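You operate a simulated robot arm through the tools that you are given. There is no shell and no other tool.

You run a simulated robot arm. Do the job below in one go: nothing can be reset, and whatever is moved stays where it is left.

## Task
Fill the humidifier to MAX from the jug and switch it on.
Fine: fill it while it is off, spill nothing, shut its lid, put the jug back, leave the dial. Set down upright: clear jug.

Only the result counts: the job must be done as asked and must still hold three seconds after the hand-in. Knocking over, shifting, dropping, spilling or breaking anything else fails it. A push-on lid holds only when it is set on centred and level and pressed home; a screw cap is set on level and turned clockwise until tight.

## Robot
A 6-joint arm with a two-finger parallel gripper, fixed in place. Base frame: the origin is at the foot of the arm, x ahead of it, y to its left, z up. Units: mm, degrees, N and s.
With the tool pointing down near the work surface it reaches from about 360 to 760 mm from the base axis. Its first joint turns from -66.0 to 66.0 degrees. Payload 2.45 kg.
Tool frame: the origin (TCP) lies between the finger pads and is the grasp point; the fingertips stand 24 mm ahead of it; z points along the fingers, y is the line along which they close. The gripper opens to 68 mm. The fingers are 17 mm wide and 10 mm thick; the gripper's body (40 by 70 mm) begins 41 mm behind the TCP.
Orientation is that of the tool frame in the base frame, as a unit quaternion [w, x, y, z]. With the fingers straight down and closing along the base's y, the tool's x points along the base's -x, its y along +y and its z along -z.

## Interface
- The arm moves only by the tool arm_command. Its argument "plan" is a list of rows, each a list of 7 numbers: the finger opening in mm, from 0 to 68, then the shift along the base's x, y, z in mm, then the turn, a rotation vector about the base's x, y, z in degrees. In form: [[claw, tx, ty, tz, ax, ay, az], ...]. A call has 1 to 20 rows; each row is the pose to reach, as a shift and turn from the pose commanded when the call began. A row lasts 0.2 s, in which the tool goes at most 50 mm and 8.6 degrees; a call with a longer step from one row to the next is refused whole, and so is a gripper value outside its range. A pose out of reach is approached as far as the arm can. The call stops where the force on the tool passes 90 N (or 10 N more than at its start, if that is more) or the arm is blocked; 0.2 s more then pass. The fingers move at their own pace (about 108 mm/s each) and stop on an object; they squeeze with about 30 N. The grip force told is the motor's: it shows also when the fingers shut on nothing. Time passes only in rows, and 0.2 s behind the last, so rows that repeat a pose let the fingers close. It gives the time, the measured TCP pose, the force on the tool (base axes), the opening and the grip force at its end, in the units of the frame above (readings bear some noise), with the torque about the TCP (base axes, N m) and any sound that the robot's microphone picked up.
- Cameras (640 x 400 px; columns grow to the right, rows downward): "scene" is fixed at [179.1, 412.9, 1451]; the picture's right is [-0.68, -0.73, 0.00], its down [-0.50, 0.46, -0.73] and it looks along [0.54, -0.50, -0.68] (base axes); focal length 362 px, centre (320, 200). "wrist" rides on the gripper at [84, 11, -75] in the tool frame; the picture's right is [-0.13, 0.99, 0.00], its down [-0.60, -0.08, -0.79] and it looks along [-0.79, -0.10, 0.61] (tool axes); focal length 251 px, centre (320, 200). There is no depth. A picture from a camera that has moved, and an enlarged one, comes with that camera's place and axes in the base frame and with its lens. The place of the scene camera against the robot may be out by one fixed shift of up to 18 mm in any direction.
- capture(camera): a new picture of that camera. It takes no simulated time.
- enlarge(camera, box): a new picture of the part [left, top, right, bottom] of that camera's present view, enlarged. It takes no simulated time.
- close_job(): hands the job in; it is judged then, once.

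Places have to be worked out from the pictures, the camera data and where the tool is seen. Open the gripper and draw the arm clear of the work before you hand the job in, unless the task says otherwise.

The tools are called after "Request:" as a command line: name --pt "numbers of a row" for each row, then --argument value for the rest, lists and objects as JSON in quotes. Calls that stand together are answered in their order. arm_command: Moves the arm, as the interface text tells. Its arguments: {"type":"object","properties":{"plan":{"type":"array","items":{"type":"array","items":{"type":"number"}}}},"required":["plan"]} The other tools are called the same way: capture (camera) takes a picture; enlarge (camera, box) takes an enlarged picture of a part of a camera's view; close_job () hands the job in.

At the start:

```text
t: 0.0
tool_pos: [402.5, -70.9, 1100.5]
orientation: [0.0, -0.001, 1.0, 0.0]
wrist_force: [0.2, -0.3, -0.6]
torque: [-0.01, 0.0, -0.03]
gripper_width: 68.0
finger_force: 0.1
```

scene: 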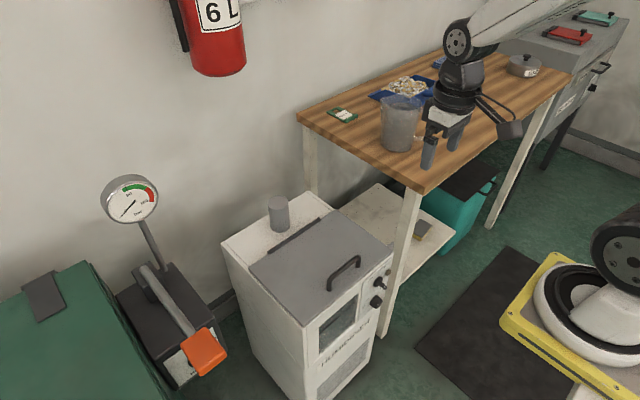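
wrist: 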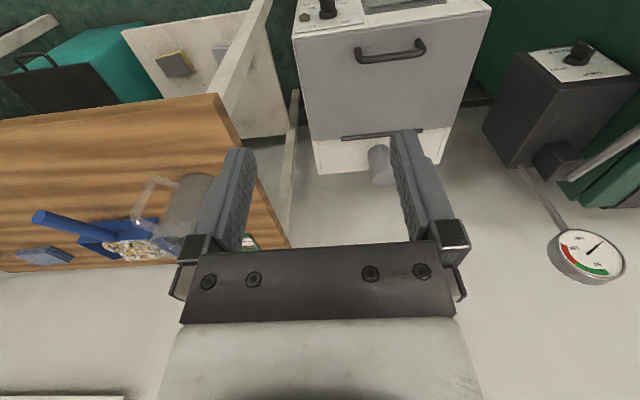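

I'll look closely at the humidifier, the jug, and the controls before moving anything.

Request:
enlarge --camera "scene" --box '[210, 180, 410, 400]'

Request:
enlarge --camera "scene" --box '[290, 60, 450, 200]'

Request:
enlarge --camera "wrist" --box '[270, 0, 510, 200]'

Request:
enlarge --camera "wrist" --box '[0, 130, 300, 290]'

```text
1.82 times, centred on (310, 290) of scene
camera zoom: at [179.1, 412.9, 1451.0], right [-0.68, -0.73, 0.0], down [-0.5, 0.46, -0.73], along [0.54, -0.5, -0.68], focal length 659 px, centre (338, 36)
```

zoom: 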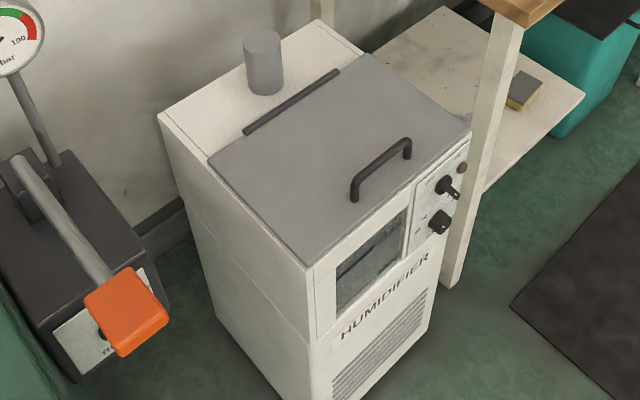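

```text
2.86 times, centred on (370, 130) of scene
camera zoom: at [179.1, 412.9, 1451.0], right [-0.68, -0.73, 0.0], down [-0.5, 0.46, -0.73], along [0.54, -0.5, -0.68], focal length 1035 px, centre (177, 400)
```

zoom: 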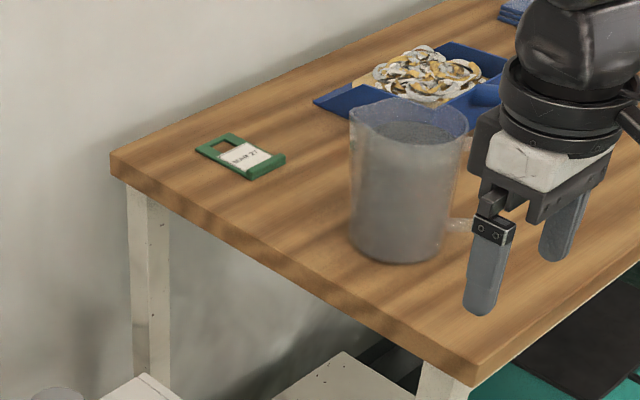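

```text
2.00 times, centred on (390, 100) of wrist
camera zoom: at [319.7, -59.6, 1174.6], right [0.13, 0.99, 0.0], down [0.6, -0.08, 0.79], along [0.79, -0.1, -0.61], focal length 503 px, centre (180, 400)
```

zoom: 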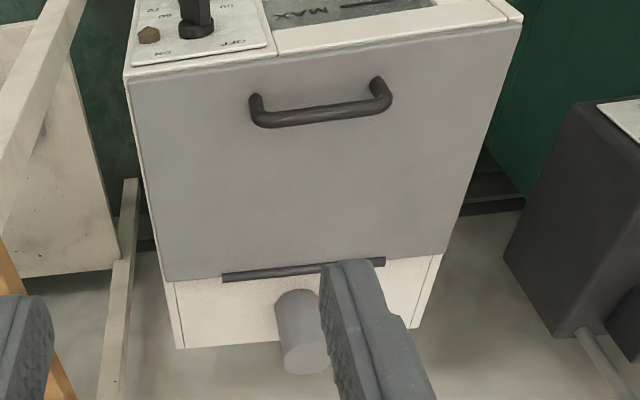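

```text
2.13 times, centred on (150, 210) of wrist
camera zoom: at [319.7, -59.6, 1174.6], right [0.13, 0.99, 0.0], down [0.6, -0.08, 0.79], along [0.79, -0.1, -0.61], focal length 536 px, centre (683, 179)
```

zoom: 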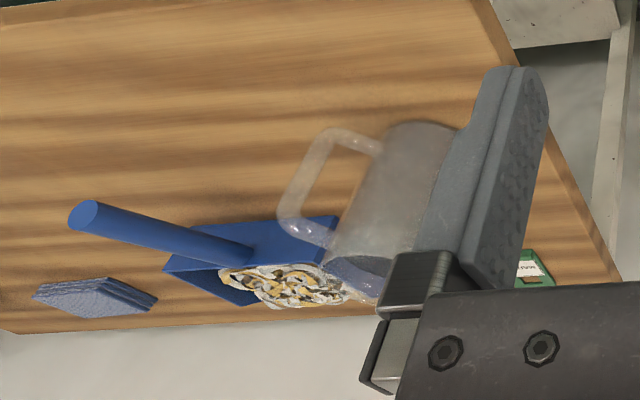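

The humidifier's lid spans roughly x 475–680, y -120–175 at z≈730, with the handle near (507,30,750). The jug is near (677,-365,895) on the table. I'll lower the wrist camera in front of the panel to read the controls and the window.

Request:
arm_command --pt "68 -5 10 -40 0 0 0" --pt "68 -10 20 -80 0 0 0" --pt "68 -15 30 -120 0 0 0" --pt "68 -20 35 -160 0 0 0" --pt "68 -25 40 -200 0 0 0" --pt "68 -30 40 -240 0 0 0"

Request:
capture --camera "wrist"

Request:
capture --camera "scene"

```text
t: 1.4
tool_pos: [373.6, -30.3, 859.2]
orientation: [0.0, 0.0, 1.0, 0.0]
wrist_force: [0.2, 0.1, -0.6]
torque: [0.0, -0.02, 0.01]
gripper_width: 68.1
finger_force: 0.0
```

```text
taken
camera wrist: at [290.5, -19.9, 933.1], right [0.13, 0.99, 0.0], down [0.6, -0.08, 0.79], along [0.79, -0.1, -0.61], focal length 251 px, centre (320, 200)
```

wrist: 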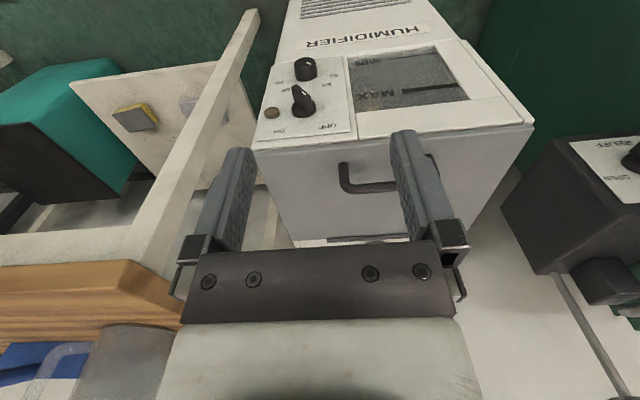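

```text
taken
```

scene: 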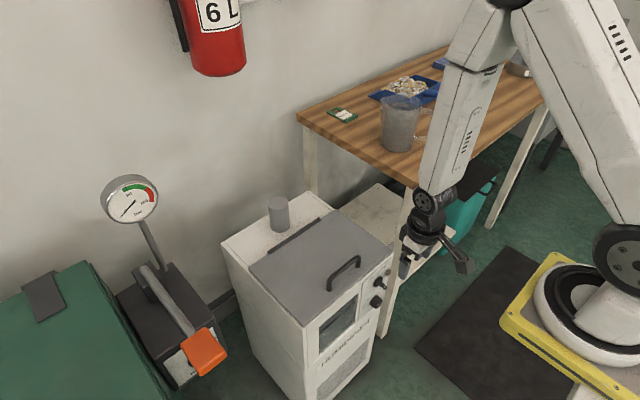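

The panel shows two knobs, a pilot lamp and a window with a MAX mark. I'll zoom in to read the labels and the lid.

Request:
enlarge --camera "wrist" --box '[250, 30, 370, 150]'

Request:
enlarge --camera "wrist" --box '[340, 30, 500, 140]'

Request:
enlarge --camera "wrist" --box '[240, 110, 460, 260]'

Request:
enlarge --camera "scene" --box '[480, 150, 640, 400]'

```text
3.33 times, centred on (310, 90) of wrist
camera zoom: at [290.5, -19.9, 933.1], right [0.13, 0.99, 0.0], down [0.6, -0.08, 0.79], along [0.79, -0.1, -0.61], focal length 838 px, centre (353, 567)
```

zoom: 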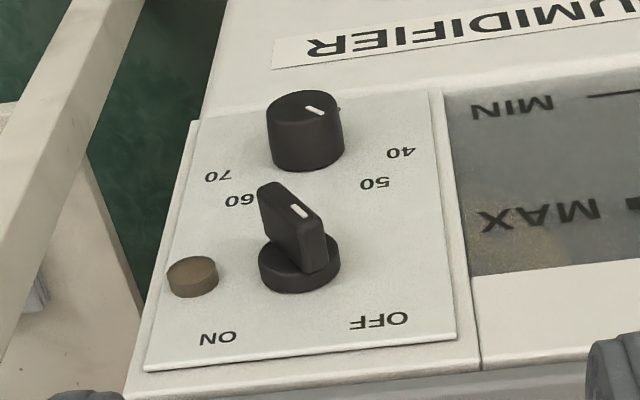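

```text
3.64 times, centred on (420, 85) of wrist
camera zoom: at [290.5, -19.9, 933.1], right [0.13, 0.99, 0.0], down [0.6, -0.08, 0.79], along [0.79, -0.1, -0.61], focal length 914 px, centre (-44, 618)
```

zoom: 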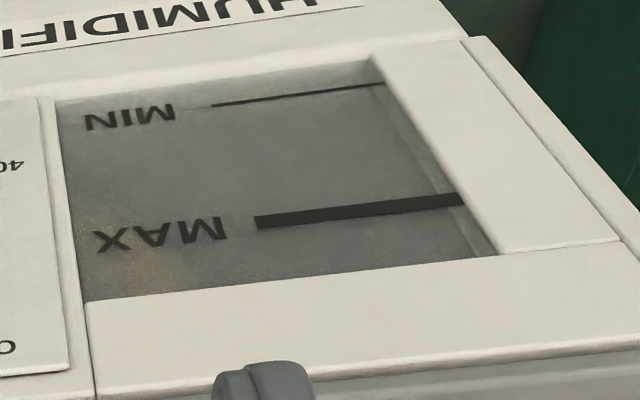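

```text
2.67 times, centred on (350, 185) of wrist
camera zoom: at [290.5, -19.9, 933.1], right [0.13, 0.99, 0.0], down [0.6, -0.08, 0.79], along [0.79, -0.1, -0.61], focal length 670 px, centre (240, 240)
```

zoom: 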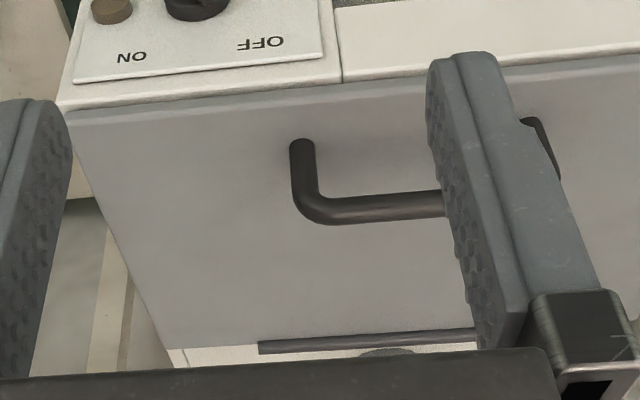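

```text
1.60 times, centred on (560, 275) of scene
camera zoom: at [179.0, 412.9, 1451.0], right [-0.68, -0.73, 0.0], down [-0.5, 0.46, -0.73], along [0.54, -0.5, -0.68], focal length 580 px, centre (-64, 80)
```

zoom: 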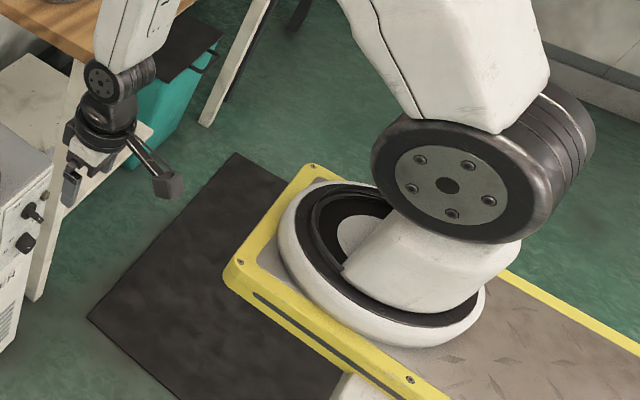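

The switch knob's pointer seems to point at OFF, and the dial next to it must stay as it is. Next I'll raise the arm and move over toward the table to see the jug, its handle, its spout and its water level.

Request:
arm_command --pt "68 0 0 45 0 0 0" --pt "68 0 0 90 0 0 0" --pt "68 10 -30 120 0 0 0" --pt "68 25 -70 140 0 0 0" --pt "68 40 -115 145 0 0 0" --pt "68 55 -160 145 0 0 0" --pt "68 70 -205 145 0 0 0" --pt "68 85 -250 145 0 0 0" --pt "68 90 -290 145 0 0 0"

Request:
capture --camera "wrist"

Request:
capture --camera "scene"

```text
t: 3.4
tool_pos: [465.4, -321.6, 1003.7]
orientation: [-0.001, 0.0, 1.0, 0.0]
wrist_force: [-0.4, -0.2, -0.7]
torque: [0.01, 0.02, 0.03]
gripper_width: 68.0
finger_force: 0.1
```

```text
taken
camera wrist: at [381.9, -309.7, 1078.6], right [0.13, 0.99, 0.0], down [0.6, -0.08, 0.79], along [0.79, -0.1, -0.61], focal length 251 px, centre (320, 200)
```

wrist: 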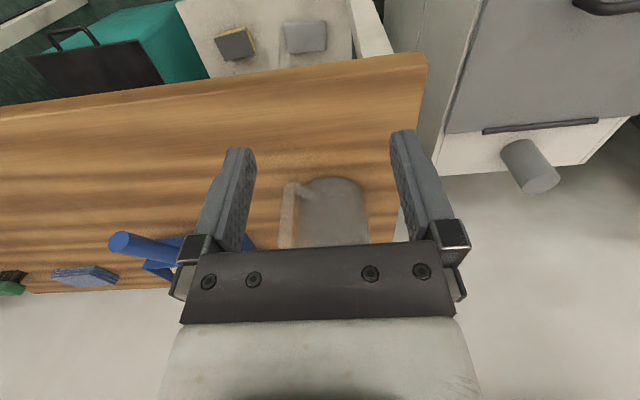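

```text
taken
```

scene: 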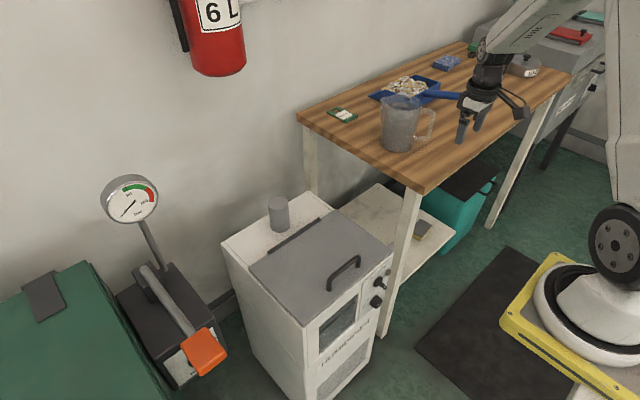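

The jug's handle points roughly toward −y. I'll pitch the tool up by 26° so the jug moves into the clear upper part of the wrist picture.

Request:
arm_command --pt "68 -10 0 0 0 -8.5 0" --pt "68 -20 0 0 0 -17 0" --pt "68 -30 0 0 0 -25.5 0" --pt "68 -30 0 0 0 -34 0"

Request:
capture --camera "wrist"

Request:
enlarge --camera "scene" --box '[360, 80, 460, 170]'

```text
t: 4.4
tool_pos: [433.5, -319.6, 1005.2]
orientation: [0.293, 0.0, 0.956, 0.0]
wrist_force: [-0.3, -0.2, -0.1]
torque: [0.01, 0.04, -0.03]
gripper_width: 67.9
finger_force: 0.1
```

```text
taken
camera wrist: at [322.3, -309.2, 1019.6], right [0.11, 0.99, 0.07], down [0.06, -0.08, 1.0], along [0.99, -0.1, -0.06], focal length 251 px, centre (320, 200)
```

wrist: 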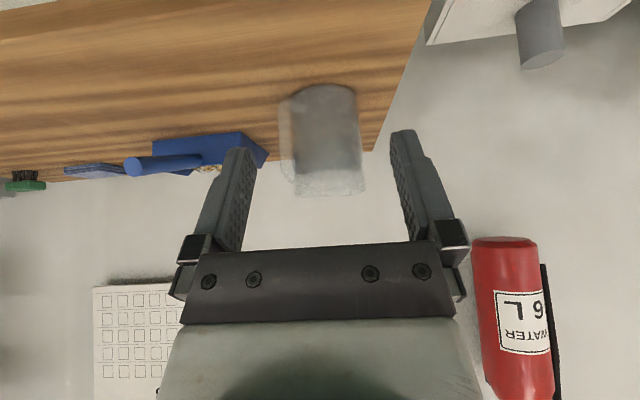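

```text
4.44 times, centred on (410, 125) of scene
camera zoom: at [179.0, 412.9, 1451.0], right [-0.68, -0.73, 0.0], down [-0.5, 0.46, -0.73], along [0.54, -0.5, -0.68], focal length 1610 px, centre (-80, 533)
```

zoom: 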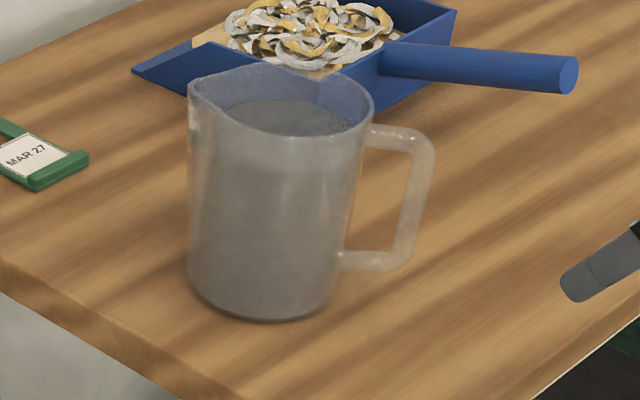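

Request:
enlarge --camera "wrist" --box '[230, 60, 410, 220]'

```text
2.50 times, centred on (320, 140) of wrist
camera zoom: at [322.3, -309.2, 1019.6], right [0.11, 0.99, 0.07], down [0.06, -0.08, 1.0], along [0.99, -0.1, -0.06], focal length 629 px, centre (320, 350)
```

zoom: 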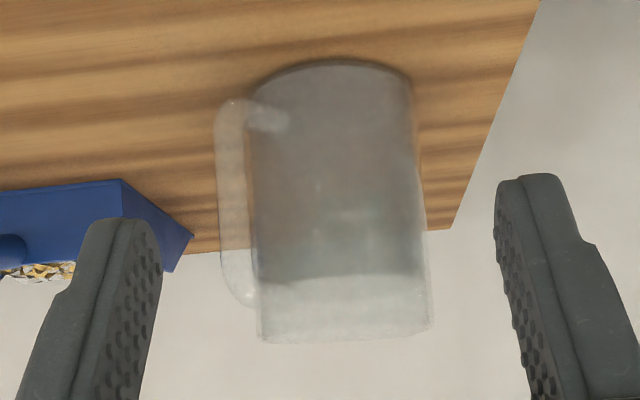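

The jug stands at about (658,-326) with its base at z≈856, about 134 mm tall and 90 mm across. Its handle's outer bar is at about (590,-370,934). Now I'll go in front of the humidifier with this same pitch to see the lid handle side-on.

Request:
arm_command --pt "68 -10 48 0 0 0 0" --pt "68 -20 96 0 0 0 0" --pt "68 -30 144 0 0 0 0" --pt "68 -33 192 -10 0 0 0" --pt "68 -33 238 -25 0 0 0" --pt "68 -33 282 -45 0 0 0" --pt "68 -33 320 -75 0 0 0" --pt "68 -33 345 -115 0 0 0" --pt "68 -33 345 -160 0 0 0" --pt "68 -33 345 -205 0 0 0"

Request:
capture --camera "wrist"

Request:
enlarge --camera "wrist" --box '[220, 80, 420, 220]'

```text
t: 6.6
tool_pos: [444.0, -17.8, 823.0]
orientation: [0.276, 0.012, 0.959, 0.059]
wrist_force: [-0.3, 0.0, -0.2]
torque: [0.01, 0.0, 0.01]
gripper_width: 67.8
finger_force: 0.0
out of reach, approached as far as the arm can: row 4, 5, 6, 7, 8, 9, 10
```

```text
taken
camera wrist: at [334.1, -10.7, 843.7], right [0.1, 0.98, 0.19], down [0.09, -0.2, 0.98], along [0.99, -0.08, -0.11], focal length 251 px, centre (320, 200)
```

wrist: 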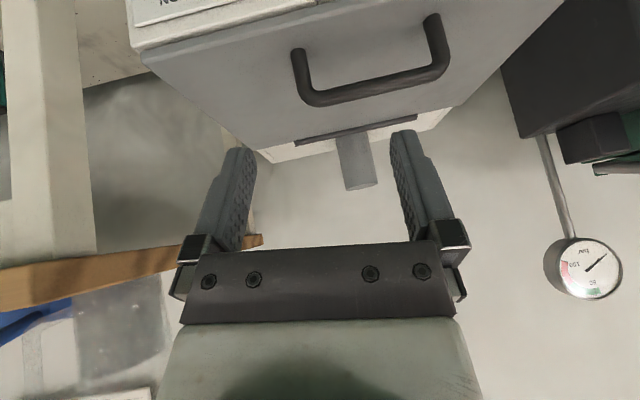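

```text
2.86 times, centred on (320, 150) of wrist
camera zoom: at [334.1, -10.7, 843.7], right [0.1, 0.98, 0.19], down [0.09, -0.2, 0.98], along [0.99, -0.08, -0.11], focal length 718 px, centre (320, 343)
```

zoom: 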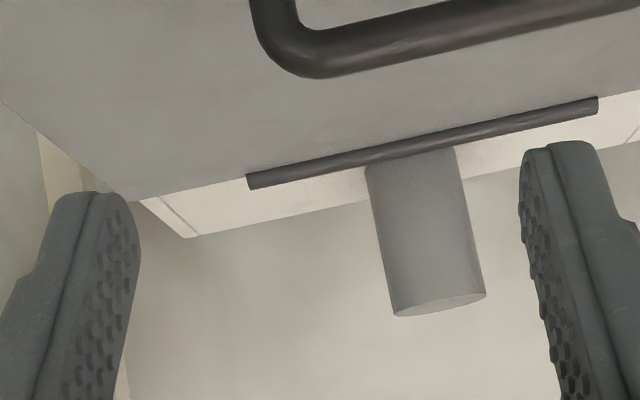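

The lid's bar handle runs along y from about -17 to 77 at x≈504, z≈751, about 32 mm above the lid. The hinge is at about x=660, z≈720. The last rows were out of reach, so I'll back up and straighten the tool to point down.

Request:
arm_command --pt "68 20 0 40 0 8.5 0" --pt "68 40 0 80 0 17 0" --pt "68 60 0 120 0 25.5 0" --pt "68 80 0 150 0 34 0"

```text
t: 7.8
tool_pos: [589.9, 60.1, 1017.0]
orientation: [0.18, -0.004, 0.937, 0.299]
wrist_force: [0.3, -0.3, 0.6]
torque: [0.0, 0.01, -0.01]
gripper_width: 68.0
finger_force: 0.0
out of reach, approached as far as the arm can: row 2, 3
stopped in row 4: the arm was blocked; the commanded pose is now the measured one
```

The arm stopped in an odd pose, so I'll check where it is before moving again.

Request:
capture --camera "scene"

Request:
capture --camera "wrist"

```text
taken
```

scene: 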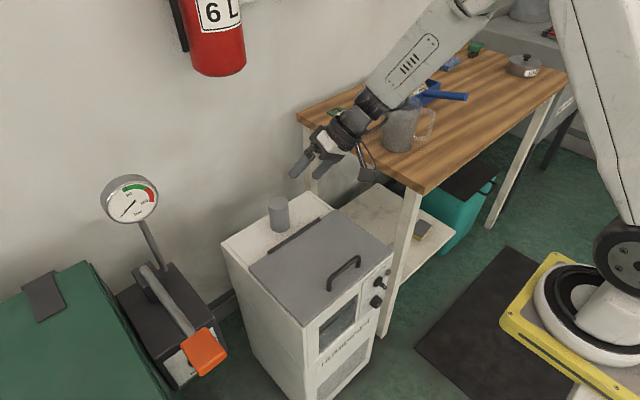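

```text
taken
camera wrist: at [485.0, 35.9, 1051.0], right [0.01, 0.8, 0.6], down [0.31, -0.57, 0.76], along [0.95, 0.18, -0.25], focal length 251 px, centre (320, 200)
```

wrist: 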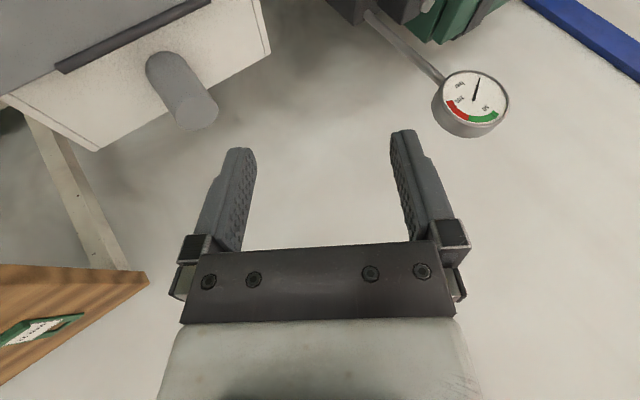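

Nothing was touched: the arm just reached a joint-range corner on the way. I'll turn the tool back to straight down in small steps while staying high.

Request:
arm_command --pt "68 0 0 5 -7 4.2 -0.1" --pt "68 0 0 10 -14 8.4 -0.2" --pt "68 -5 0 15 -21 12.7 -0.3" --pt "68 -10 0 20 -28 16.9 -0.4" --pt "68 -15 0 25 -35 21.1 -0.5"

Request:
capture --camera "scene"

```text
t: 9.0
tool_pos: [574.8, 60.6, 1041.9]
orientation: [0.001, 0.001, 1.0, -0.002]
wrist_force: [-0.3, -0.3, -0.1]
torque: [0.01, 0.0, 0.0]
gripper_width: 67.8
finger_force: 0.0
```

```text
taken
```

scene: 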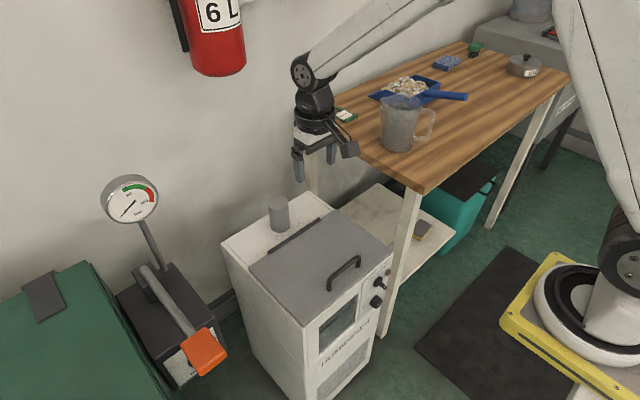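

The tool is straight down again at (575,61,1042). I'll yaw it 90° so the fingers close along x, while moving over the lid handle.

Request:
arm_command --pt "68 -7 -3 -10 0 0 8.2" --pt "68 -14 -6 -20 0 0 16.4" --pt "68 -21 -9 -30 0 0 24.6" --pt "68 -28 -12 -40 0 0 32.8" --pt "68 -35 -15 -50 0 0 41" --pt "68 -42 -18 -60 0 0 49.2" --pt "68 -49 -21 -70 0 0 57.4" --pt "68 -56 -24 -80 0 0 65.6" --pt "68 -63 -27 -90 0 0 73.8" --pt "68 -70 -30 -100 0 0 82" --pt "68 -71 -30 -110 0 0 90"

Request:
capture --camera "wrist"

Request:
capture --camera "scene"

```text
t: 11.4
tool_pos: [502.8, 30.1, 932.7]
orientation: [0.001, -0.707, 0.707, 0.001]
wrist_force: [0.5, 0.4, 0.5]
torque: [0.02, 0.01, 0.02]
gripper_width: 68.1
finger_force: 0.1
```

```text
taken
camera wrist: at [493.1, -53.9, 1006.5], right [-0.99, 0.13, 0.0], down [0.08, 0.6, 0.79], along [0.1, 0.79, -0.61], focal length 251 px, centre (320, 200)
```

wrist: 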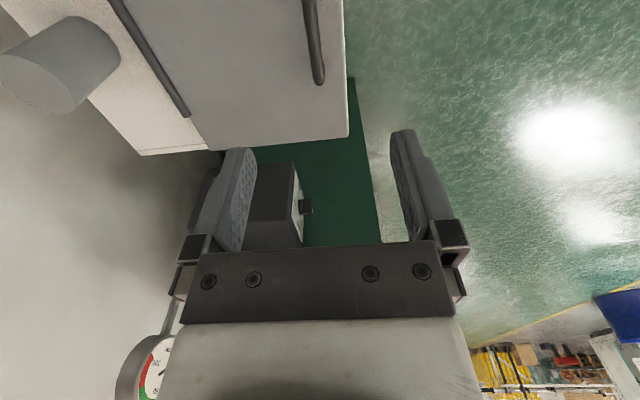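

```text
taken
```

scene: 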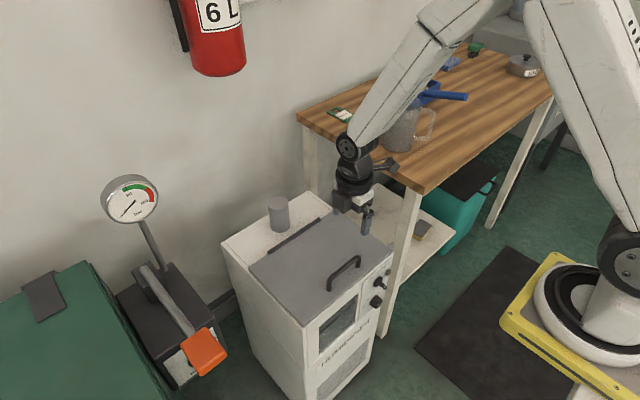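

The bar shows at about x≈507. I'll lower to z≈805 and check the alignment again before closing on it.

Request:
arm_command --pt "68 2 0 -45 0 0 0" --pt "68 4 0 -90 0 0 0" --pt "68 4 0 -128 0 0 0"

Request:
capture --camera "wrist"

Request:
enlarge --camera "scene" --box '[240, 180, 420, 300]'

```text
t: 12.2
tool_pos: [506.4, 30.2, 803.3]
orientation: [0.002, -0.706, 0.708, 0.0]
wrist_force: [-1.4, 0.7, 0.2]
torque: [0.01, 0.0, 0.0]
gripper_width: 68.0
finger_force: 0.1
```

```text
taken
camera wrist: at [496.8, -54.1, 878.0], right [-0.99, 0.13, 0.0], down [0.08, 0.6, 0.79], along [0.11, 0.79, -0.61], focal length 251 px, centre (320, 200)
```

wrist: 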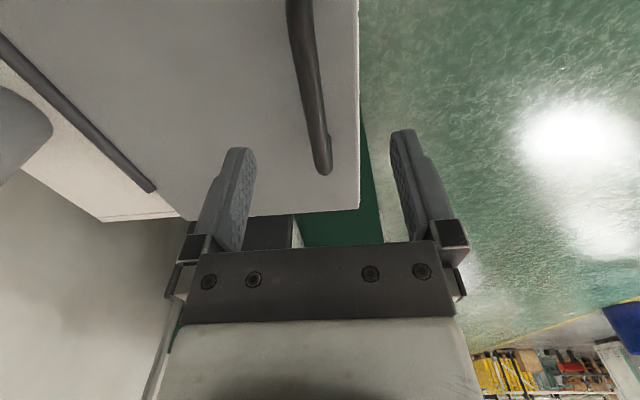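

```text
3.33 times, centred on (330, 240) of scene
camera zoom: at [179.1, 412.9, 1451.0], right [-0.68, -0.73, 0.0], down [-0.5, 0.46, -0.73], along [0.54, -0.5, -0.68], focal length 1207 px, centre (287, 67)
```

zoom: 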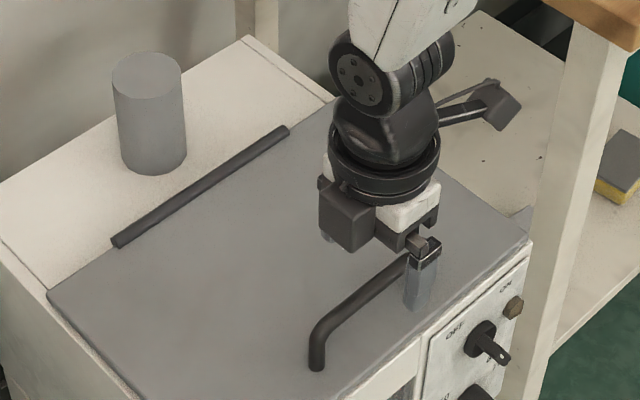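

The bar reads x≈509, about 3 mm off the tool. I'll lower so the pads straddle the bar, fingertips about 10 mm below its centre, and close.

Request:
arm_command --pt "68 3 0 -20 0 0 0" --pt "68 3 0 -38 0 0 0" --pt "40 3 0 -38 0 0 0" --pt "10 3 0 -38 0 0 0" --pt "0 3 0 -38 0 0 0" --pt "0 3 0 -38 0 0 0"

Request:
enlarge --camera "scene" --box '[240, 180, 420, 300]'

Request:
capture --camera "wrist"

```text
t: 13.6
tool_pos: [509.3, 30.2, 766.0]
orientation: [0.002, -0.706, 0.708, -0.001]
wrist_force: [4.2, 0.6, -3.9]
torque: [-0.01, 0.01, 0.05]
gripper_width: 11.7
finger_force: 32.0
```

```text
3.33 times, centred on (330, 240) of scene
camera zoom: at [179.2, 412.9, 1451.0], right [-0.68, -0.73, 0.0], down [-0.5, 0.46, -0.73], along [0.54, -0.5, -0.68], focal length 1207 px, centre (287, 67)
```

zoom: 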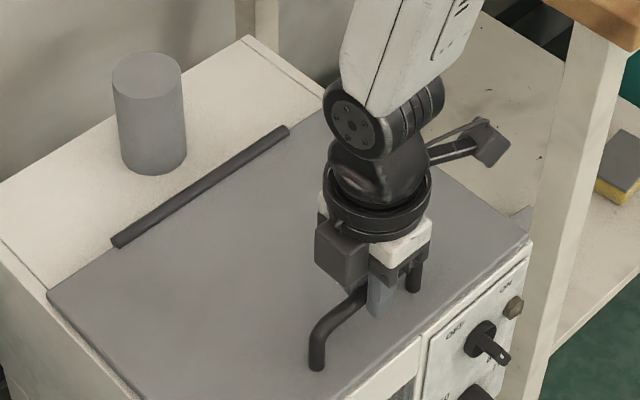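

```text
taken
camera wrist: at [499.7, -53.6, 839.8], right [-0.99, 0.13, 0.0], down [0.08, 0.6, 0.79], along [0.11, 0.79, -0.61], focal length 251 px, centre (320, 200)
```

wrist: 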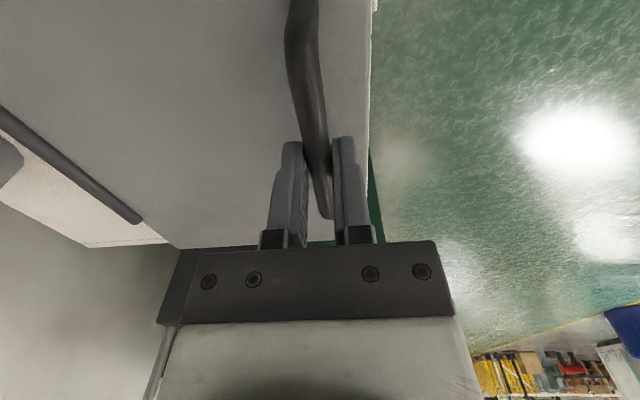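

The fingers hold the bar at 11.7 mm. Comparing several views, the hinge sits at about x≈687, z≈715, so I'll lift along that arc for the first ~15° and watch the forces.

Request:
arm_command --pt "0 1.5 0 7.5 0 0 0" --pt "0 3.6 0 15.4 0 0 0" --pt "0 6 0 23 0 0 0" --pt "0 8.5 0 30.4 0 0 0" --pt "0 11.5 0 37.5 0 0 0" --pt "0 14.6 0 44.9 0 0 0"

Request:
enlarge --camera "scene" --box '[220, 170, 420, 310]'

Request:
capture --camera "wrist"

```text
t: 15.0
tool_pos: [527.1, 30.3, 812.9]
orientation: [0.004, -0.707, 0.708, -0.003]
wrist_force: [20.9, 11.4, -15.2]
torque: [0.14, -0.22, -0.05]
gripper_width: 11.7
finger_force: 32.1
```

```text
2.86 times, centred on (320, 240) of scene
camera zoom: at [179.8, 413.1, 1450.8], right [-0.68, -0.73, 0.0], down [-0.5, 0.46, -0.73], along [0.54, -0.5, -0.68], focal length 1035 px, centre (320, 86)
```

zoom: 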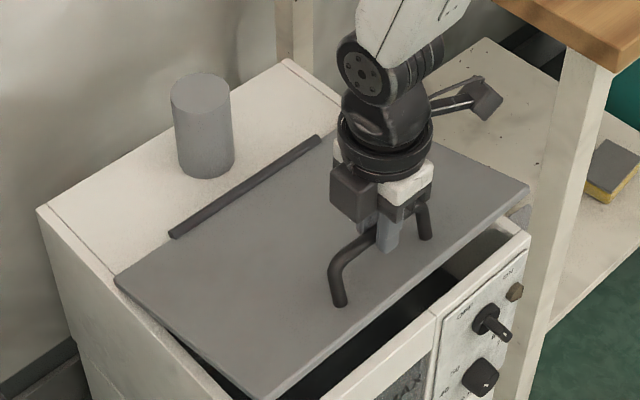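

```text
taken
camera wrist: at [516.4, -53.7, 886.1], right [-0.99, 0.13, -0.01], down [0.07, 0.6, 0.8], along [0.11, 0.79, -0.61], focal length 251 px, centre (320, 200)
```

wrist: 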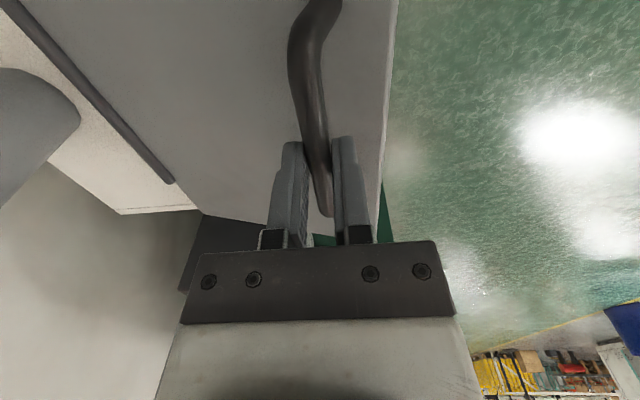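

The lid is lifting; it is up about 16°, and the measured path gives a hinge radius of about 169 mm in tool coordinates. I'll continue along the corrected arc to about 40°.

Request:
arm_command --pt "0 8 0 11 0 0 0" --pt "0 16.1 0 21.8 0 0 0" --pt "0 24 0 31 0 0 0" --pt "0 31.7 0 39.5 0 0 0" --pt "0 40.5 0 47.5 0 0 0" --pt "0 49.7 0 54.9 0 0 0"

Request:
enlarge --camera "scene" --box '[220, 150, 420, 310]'

```text
t: 16.4
tool_pos: [571.4, 29.4, 867.3]
orientation: [-0.001, -0.707, 0.708, 0.002]
wrist_force: [-24.7, 7.6, 23.9]
torque: [-0.09, 0.47, -0.16]
gripper_width: 11.7
finger_force: 32.1
```

```text
2.50 times, centred on (320, 230) of scene
camera zoom: at [178.0, 413.0, 1451.1], right [-0.68, -0.73, 0.0], down [-0.5, 0.46, -0.73], along [0.54, -0.5, -0.68], focal length 906 px, centre (320, 125)
```

zoom: 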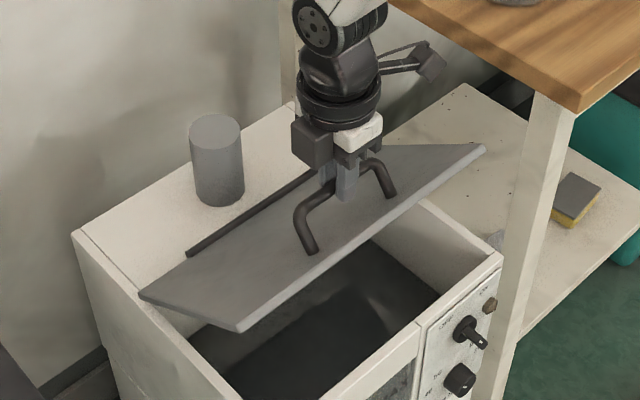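

The lid is up ~37° and the tool is pressed slightly outward, so the hinge radius is larger, ~188 mm. I'll continue on the refitted arc to ~60°.

Request:
arm_command --pt "0 6 0 7.5 0 0 0" --pt "0 13.9 0 13.8 0 0 0" --pt "0 22 0 19 0 0 0" --pt "0 30.8 0 24 0 0 0" --pt "0 39.5 0 28.5 0 0 0" --pt "0 48.7 0 32.3 0 0 0" --pt "0 58 0 35.8 0 0 0" --pt "0 67.3 0 38.7 0 0 0"

Request:
enlarge --camera "scene" --box '[220, 130, 420, 290]'

```text
t: 18.2
tool_pos: [642.4, 30.7, 905.6]
orientation: [0.002, -0.707, 0.708, -0.001]
wrist_force: [-5.0, -6.2, 8.6]
torque: [-0.46, 0.19, -0.3]
gripper_width: 12.0
finger_force: 32.5
```

```text
2.50 times, centred on (320, 210) of scene
camera zoom: at [178.7, 412.7, 1451.1], right [-0.68, -0.73, 0.0], down [-0.5, 0.46, -0.73], along [0.54, -0.5, -0.68], focal length 906 px, centre (320, 175)
```

zoom: 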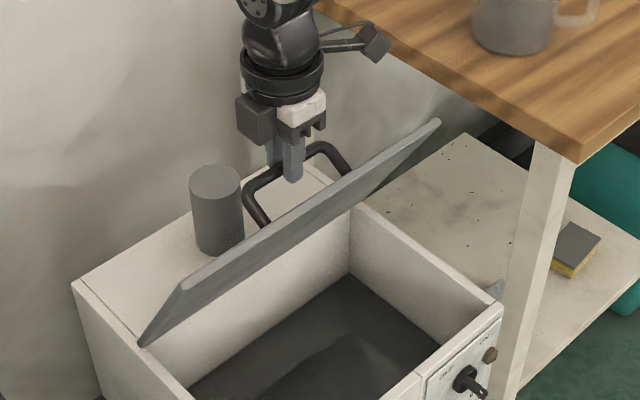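

Forces are low now at about 61° open. I'll continue the arc to ~85°.

Request:
arm_command --pt "0 9.6 0 2.3 0 0 0" --pt "0 19.3 0 4.2 0 0 0" --pt "0 29 0 5.6 0 0 0" --pt "0 38.9 0 6.6 0 0 0" --pt "0 48.7 0 7 0 0 0" --pt "0 58.6 0 7 0 0 0" --pt "0 68.5 0 6.4 0 0 0" --pt "0 78.2 0 5.3 0 0 0"

Request:
enlarge --camera "scene" --box '[220, 130, 420, 290]'

Request:
capture --camera "wrist"

```text
t: 20.0
tool_pos: [719.6, 30.3, 910.1]
orientation: [0.001, -0.707, 0.708, 0.0]
wrist_force: [-1.3, -7.8, -0.4]
torque: [-0.17, 0.1, -0.29]
gripper_width: 11.7
finger_force: 31.7
```

```text
2.50 times, centred on (320, 210) of scene
camera zoom: at [179.0, 412.7, 1451.0], right [-0.68, -0.73, 0.0], down [-0.5, 0.46, -0.73], along [0.54, -0.5, -0.68], focal length 906 px, centre (320, 175)
```

zoom: 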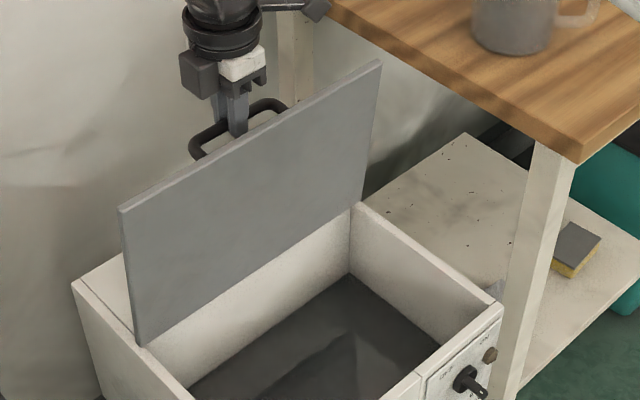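

```text
taken
camera wrist: at [710.0, -53.8, 984.6], right [-0.99, 0.13, 0.0], down [0.08, 0.6, 0.79], along [0.11, 0.79, -0.61], focal length 251 px, centre (320, 200)
```

wrist: 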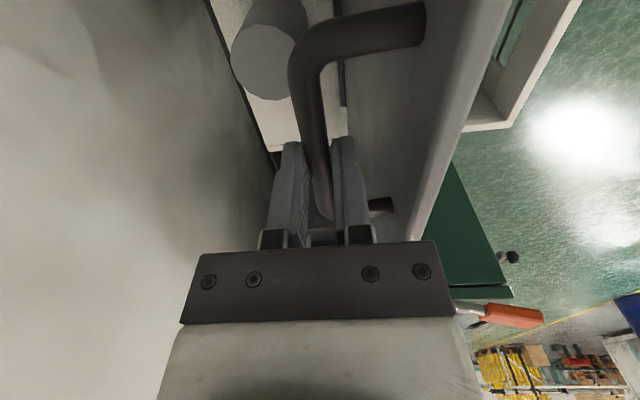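

The lid is near vertical with almost no force on the tool. I'll carry it past vertical to ~95°, near the reach limit.

Request:
arm_command --pt "0 8.2 0 -1.4 0 0 0" --pt "0 16.2 0 -3 0 0 0" --pt "0 24.2 0 -5 0 0 0" --pt "0 32 0 -7.4 0 0 0"

Request:
enlarge --camera "scene" --box '[220, 130, 420, 290]'

Request:
capture --camera "wrist"

```text
t: 21.0
tool_pos: [751.9, 30.1, 902.6]
orientation: [0.002, -0.707, 0.707, 0.0]
wrist_force: [-1.4, 1.7, -0.2]
torque: [-0.3, 0.07, -0.37]
gripper_width: 11.6
finger_force: 32.8
```

```text
2.50 times, centred on (320, 210) of scene
camera zoom: at [179.0, 412.9, 1451.0], right [-0.68, -0.73, 0.0], down [-0.5, 0.46, -0.73], along [0.54, -0.5, -0.68], focal length 906 px, centre (320, 175)
```

zoom: 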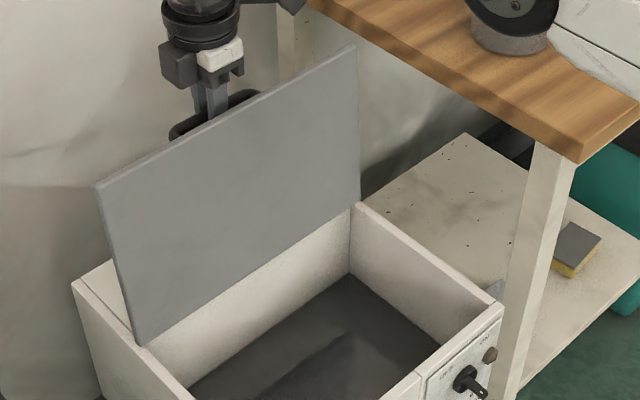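

```text
taken
camera wrist: at [742.4, -53.8, 977.4], right [-0.99, 0.13, 0.0], down [0.08, 0.6, 0.79], along [0.1, 0.79, -0.61], focal length 251 px, centre (320, 200)
```

wrist: 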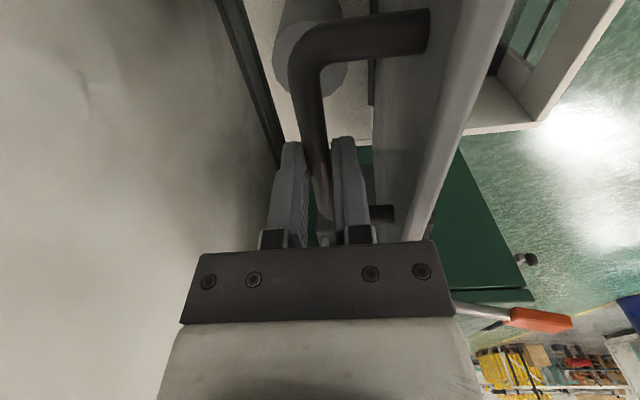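

At about 95° with little force, and the gap between finger and lid is fine. I'll go a few degrees further as reach allows, so the lid is well past vertical.

Request:
arm_command --pt "0 7 0 -2.5 0 0 0" --pt "0 14 0 -5.3 0 0 0"

Request:
enlarge --camera "scene" --box '[220, 130, 420, 290]'

```text
t: 21.6
tool_pos: [766.0, 31.3, 897.7]
orientation: [0.003, -0.706, 0.708, -0.001]
wrist_force: [0.0, 4.7, 0.9]
torque: [-0.13, 0.01, -0.32]
gripper_width: 11.8
finger_force: 32.2
```

```text
2.50 times, centred on (320, 210) of scene
camera zoom: at [179.0, 413.0, 1450.9], right [-0.68, -0.73, 0.0], down [-0.5, 0.46, -0.73], along [0.54, -0.5, -0.68], focal length 906 px, centre (320, 175)
```

zoom: 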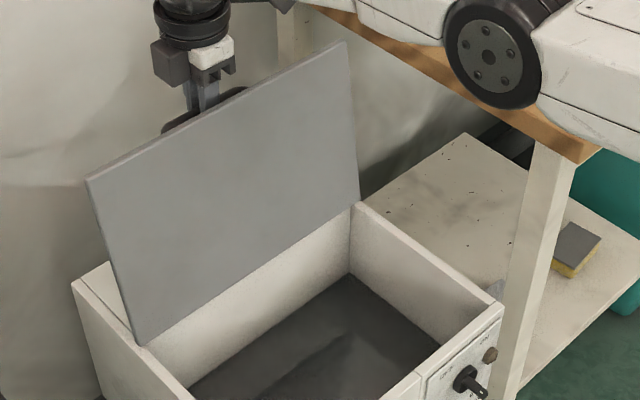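

The lid is at about 100°. I'll open the fingers a little and see whether it stays open by itself.

Request:
arm_command --pt "16 0 0 0 0 0 0" --pt "20 0 0 0 0 0 0" --pt "24 0 0 0 0 0 0"

Request:
enlarge --camera "scene" --box '[220, 130, 420, 290]'

Request:
capture --camera "wrist"

```text
t: 22.4
tool_pos: [765.7, 29.2, 898.8]
orientation: [0.001, -0.707, 0.708, 0.0]
wrist_force: [-0.5, 1.1, 0.7]
torque: [-0.04, 0.0, 0.02]
gripper_width: 24.1
finger_force: 0.1
```

```text
2.50 times, centred on (320, 210) of scene
camera zoom: at [179.1, 412.9, 1451.0], right [-0.68, -0.73, 0.0], down [-0.5, 0.46, -0.73], along [0.54, -0.5, -0.68], focal length 906 px, centre (320, 175)
```

zoom: 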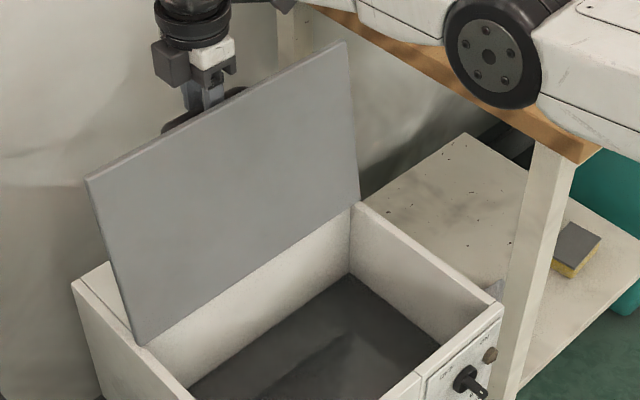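

```text
taken
camera wrist: at [755.4, -54.4, 972.0], right [-0.99, 0.13, 0.0], down [0.08, 0.6, 0.79], along [0.1, 0.79, -0.61], focal length 251 px, centre (320, 200)
```

wrist: 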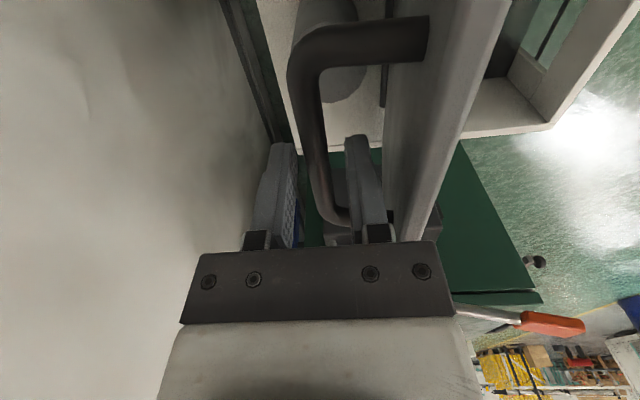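

The lid stays put on its own with the fingers open at 24 mm. I'll lift the tool straight up and clear.

Request:
arm_command --pt "24 0 0 15 0 0 0" --pt "24 0 0 30 0 0 0" --pt "24 -2 0 60 0 0 0" --pt "24 -20 0 90 0 0 0" --pt "24 -50 0 120 0 0 0"

Request:
capture --camera "scene"

```text
t: 23.6
tool_pos: [715.3, 31.8, 1017.3]
orientation: [0.001, -0.706, 0.708, 0.0]
wrist_force: [-0.7, 0.3, 0.1]
torque: [0.02, 0.02, 0.04]
gripper_width: 23.9
finger_force: 0.1
```

```text
taken
```

scene: 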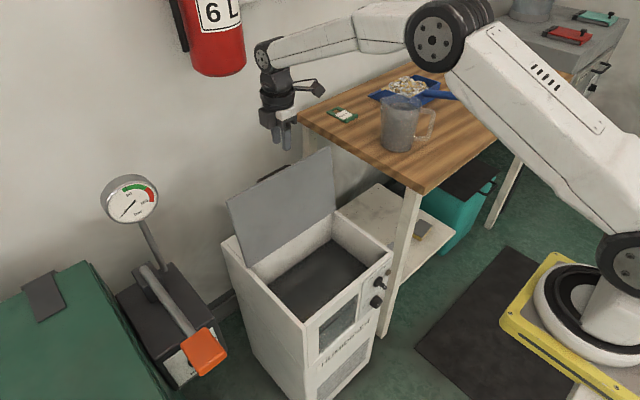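

The lid holds open at about 100°. I'll yaw back to the original orientation and move back to look into the tank.

Request:
arm_command --pt "68 -20 0 0 0 0 -8.2" --pt "68 -45 0 0 0 0 -16.4" --pt "68 -70 0 0 0 0 -24.6" --pt "68 -95 0 0 0 0 -32.8" --pt "68 -120 0 0 0 0 -41" --pt "68 -145 0 0 0 0 -49.2" --pt "68 -170 0 0 0 0 -57.4" --pt "68 -195 0 0 0 0 -65.6" --pt "68 -220 0 0 0 0 -73.8" --pt "68 -240 0 0 0 0 -82" --pt "68 -255 0 -10 0 0 -90"

Request:
capture --camera "wrist"

```text
t: 26.0
tool_pos: [460.9, 31.5, 1006.3]
orientation: [0.001, 0.003, 1.0, -0.001]
wrist_force: [0.5, -0.1, 0.2]
torque: [0.01, 0.02, 0.05]
gripper_width: 68.1
finger_force: 0.0
```

```text
taken
camera wrist: at [378.4, 42.9, 1080.8], right [0.13, 0.99, 0.0], down [0.6, -0.08, 0.79], along [0.79, -0.11, -0.61], focal length 251 px, centre (320, 200)
```

wrist: 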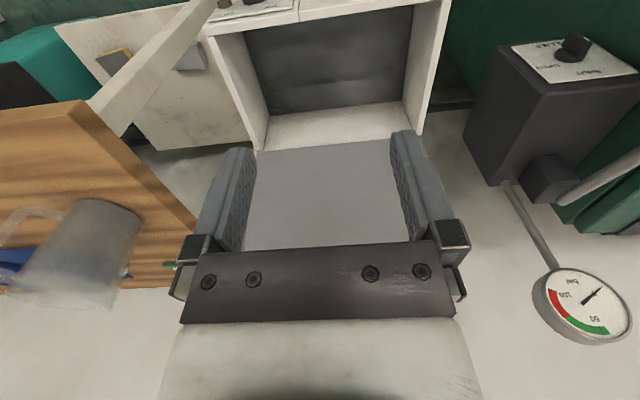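

Request:
enlarge --camera "wrist" --box '[190, 0, 470, 160]'

Request:
enlarge --camera "scene" --box '[210, 210, 410, 400]'

```text
2.29 times, centred on (330, 80) of wrist
camera zoom: at [378.4, 42.9, 1080.8], right [0.13, 0.99, 0.0], down [0.6, -0.08, 0.79], along [0.79, -0.11, -0.61], focal length 575 px, centre (297, 474)
```

zoom: 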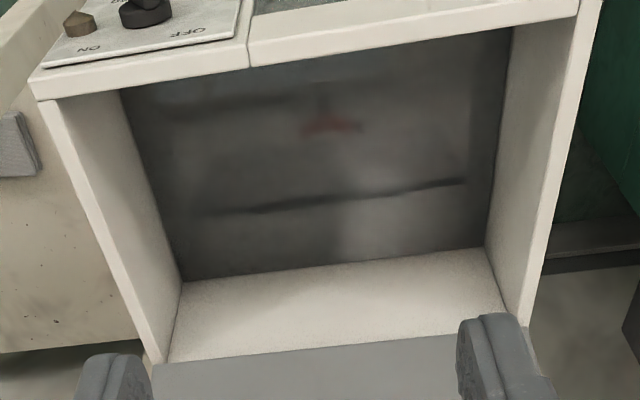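

```text
2.11 times, centred on (310, 305) of scene
camera zoom: at [179.0, 412.9, 1451.0], right [-0.68, -0.73, 0.0], down [-0.5, 0.46, -0.73], along [0.54, -0.5, -0.68], focal length 763 px, centre (341, -21)
```

zoom: 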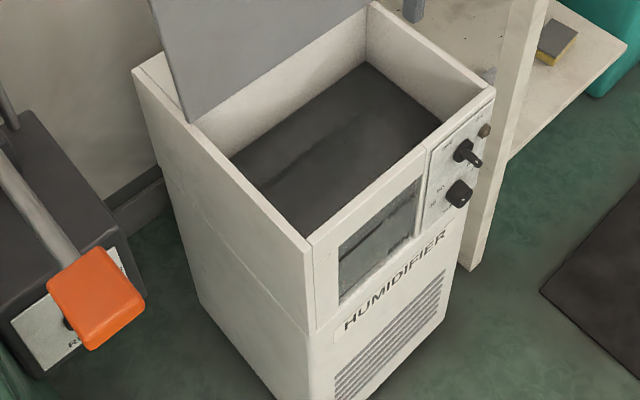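

The dark surface in the tank looks like water (it mirrors the surroundings), and I must learn its present level against MIN/MAX. I'll lower the camera in front of the window to see it more squarely.

Request:
arm_command --pt "68 -20 0 -40 0 0 0" --pt "68 -40 0 -80 0 0 0" --pt "68 -60 0 -120 0 0 0" --pt "68 -75 0 -160 0 0 0" --pt "68 -80 0 -200 0 0 0" --pt "68 -80 0 -240 0 0 0" --pt "68 -80 0 -280 0 0 0" --pt "68 -80 0 -310 0 0 0"

Request:
capture --camera "wrist"

```text
t: 27.8
tool_pos: [380.9, 29.6, 697.9]
orientation: [0.001, 0.0, 1.0, -0.001]
wrist_force: [0.0, -0.3, 0.3]
torque: [-0.01, 0.0, 0.01]
gripper_width: 67.9
finger_force: 0.0
```

```text
taken
camera wrist: at [297.0, 40.8, 771.3], right [0.13, 0.99, 0.0], down [0.6, -0.08, 0.79], along [0.79, -0.1, -0.61], focal length 251 px, centre (320, 200)
```

wrist: 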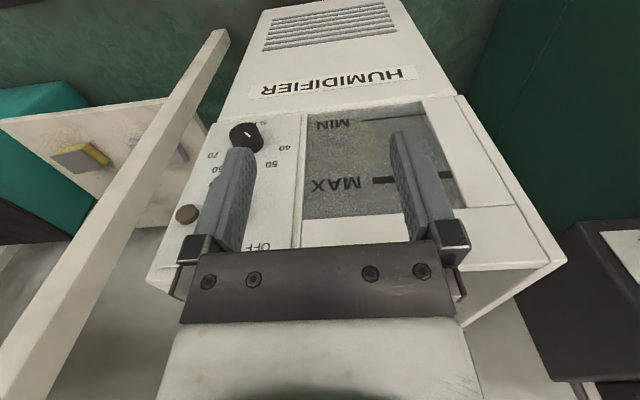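

Request:
enlarge --camera "wrist" --box '[290, 90, 470, 230]'

Request:
enlarge --camera "wrist" --box '[170, 110, 310, 230]'

```text
2.86 times, centred on (380, 160) of wrist
camera zoom: at [297.0, 40.8, 771.3], right [0.13, 0.99, 0.0], down [0.6, -0.08, 0.79], along [0.79, -0.1, -0.61], focal length 718 px, centre (149, 314)
```

zoom: 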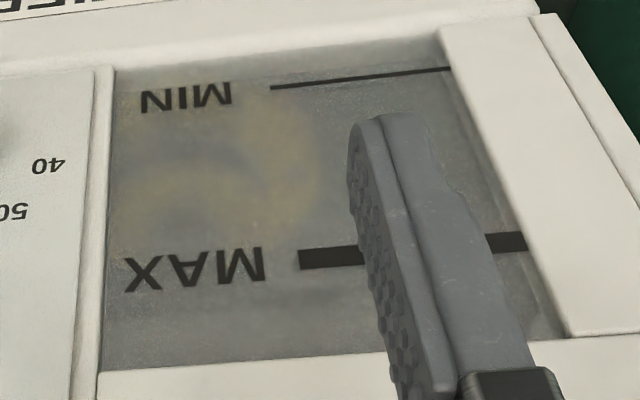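

```text
3.33 times, centred on (240, 170) of wrist
camera zoom: at [297.0, 40.8, 771.3], right [0.13, 0.99, 0.0], down [0.6, -0.08, 0.79], along [0.79, -0.1, -0.61], focal length 838 px, centre (587, 300)
```

zoom: 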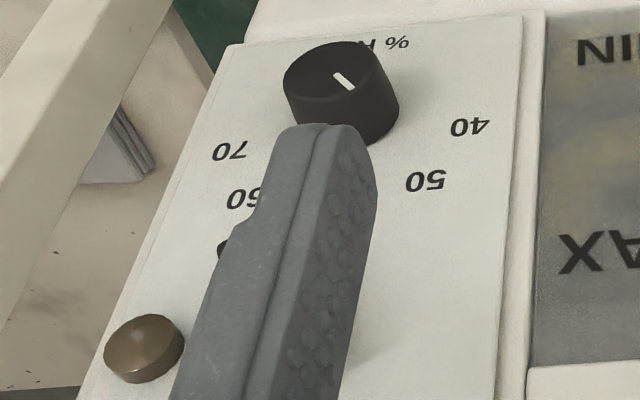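

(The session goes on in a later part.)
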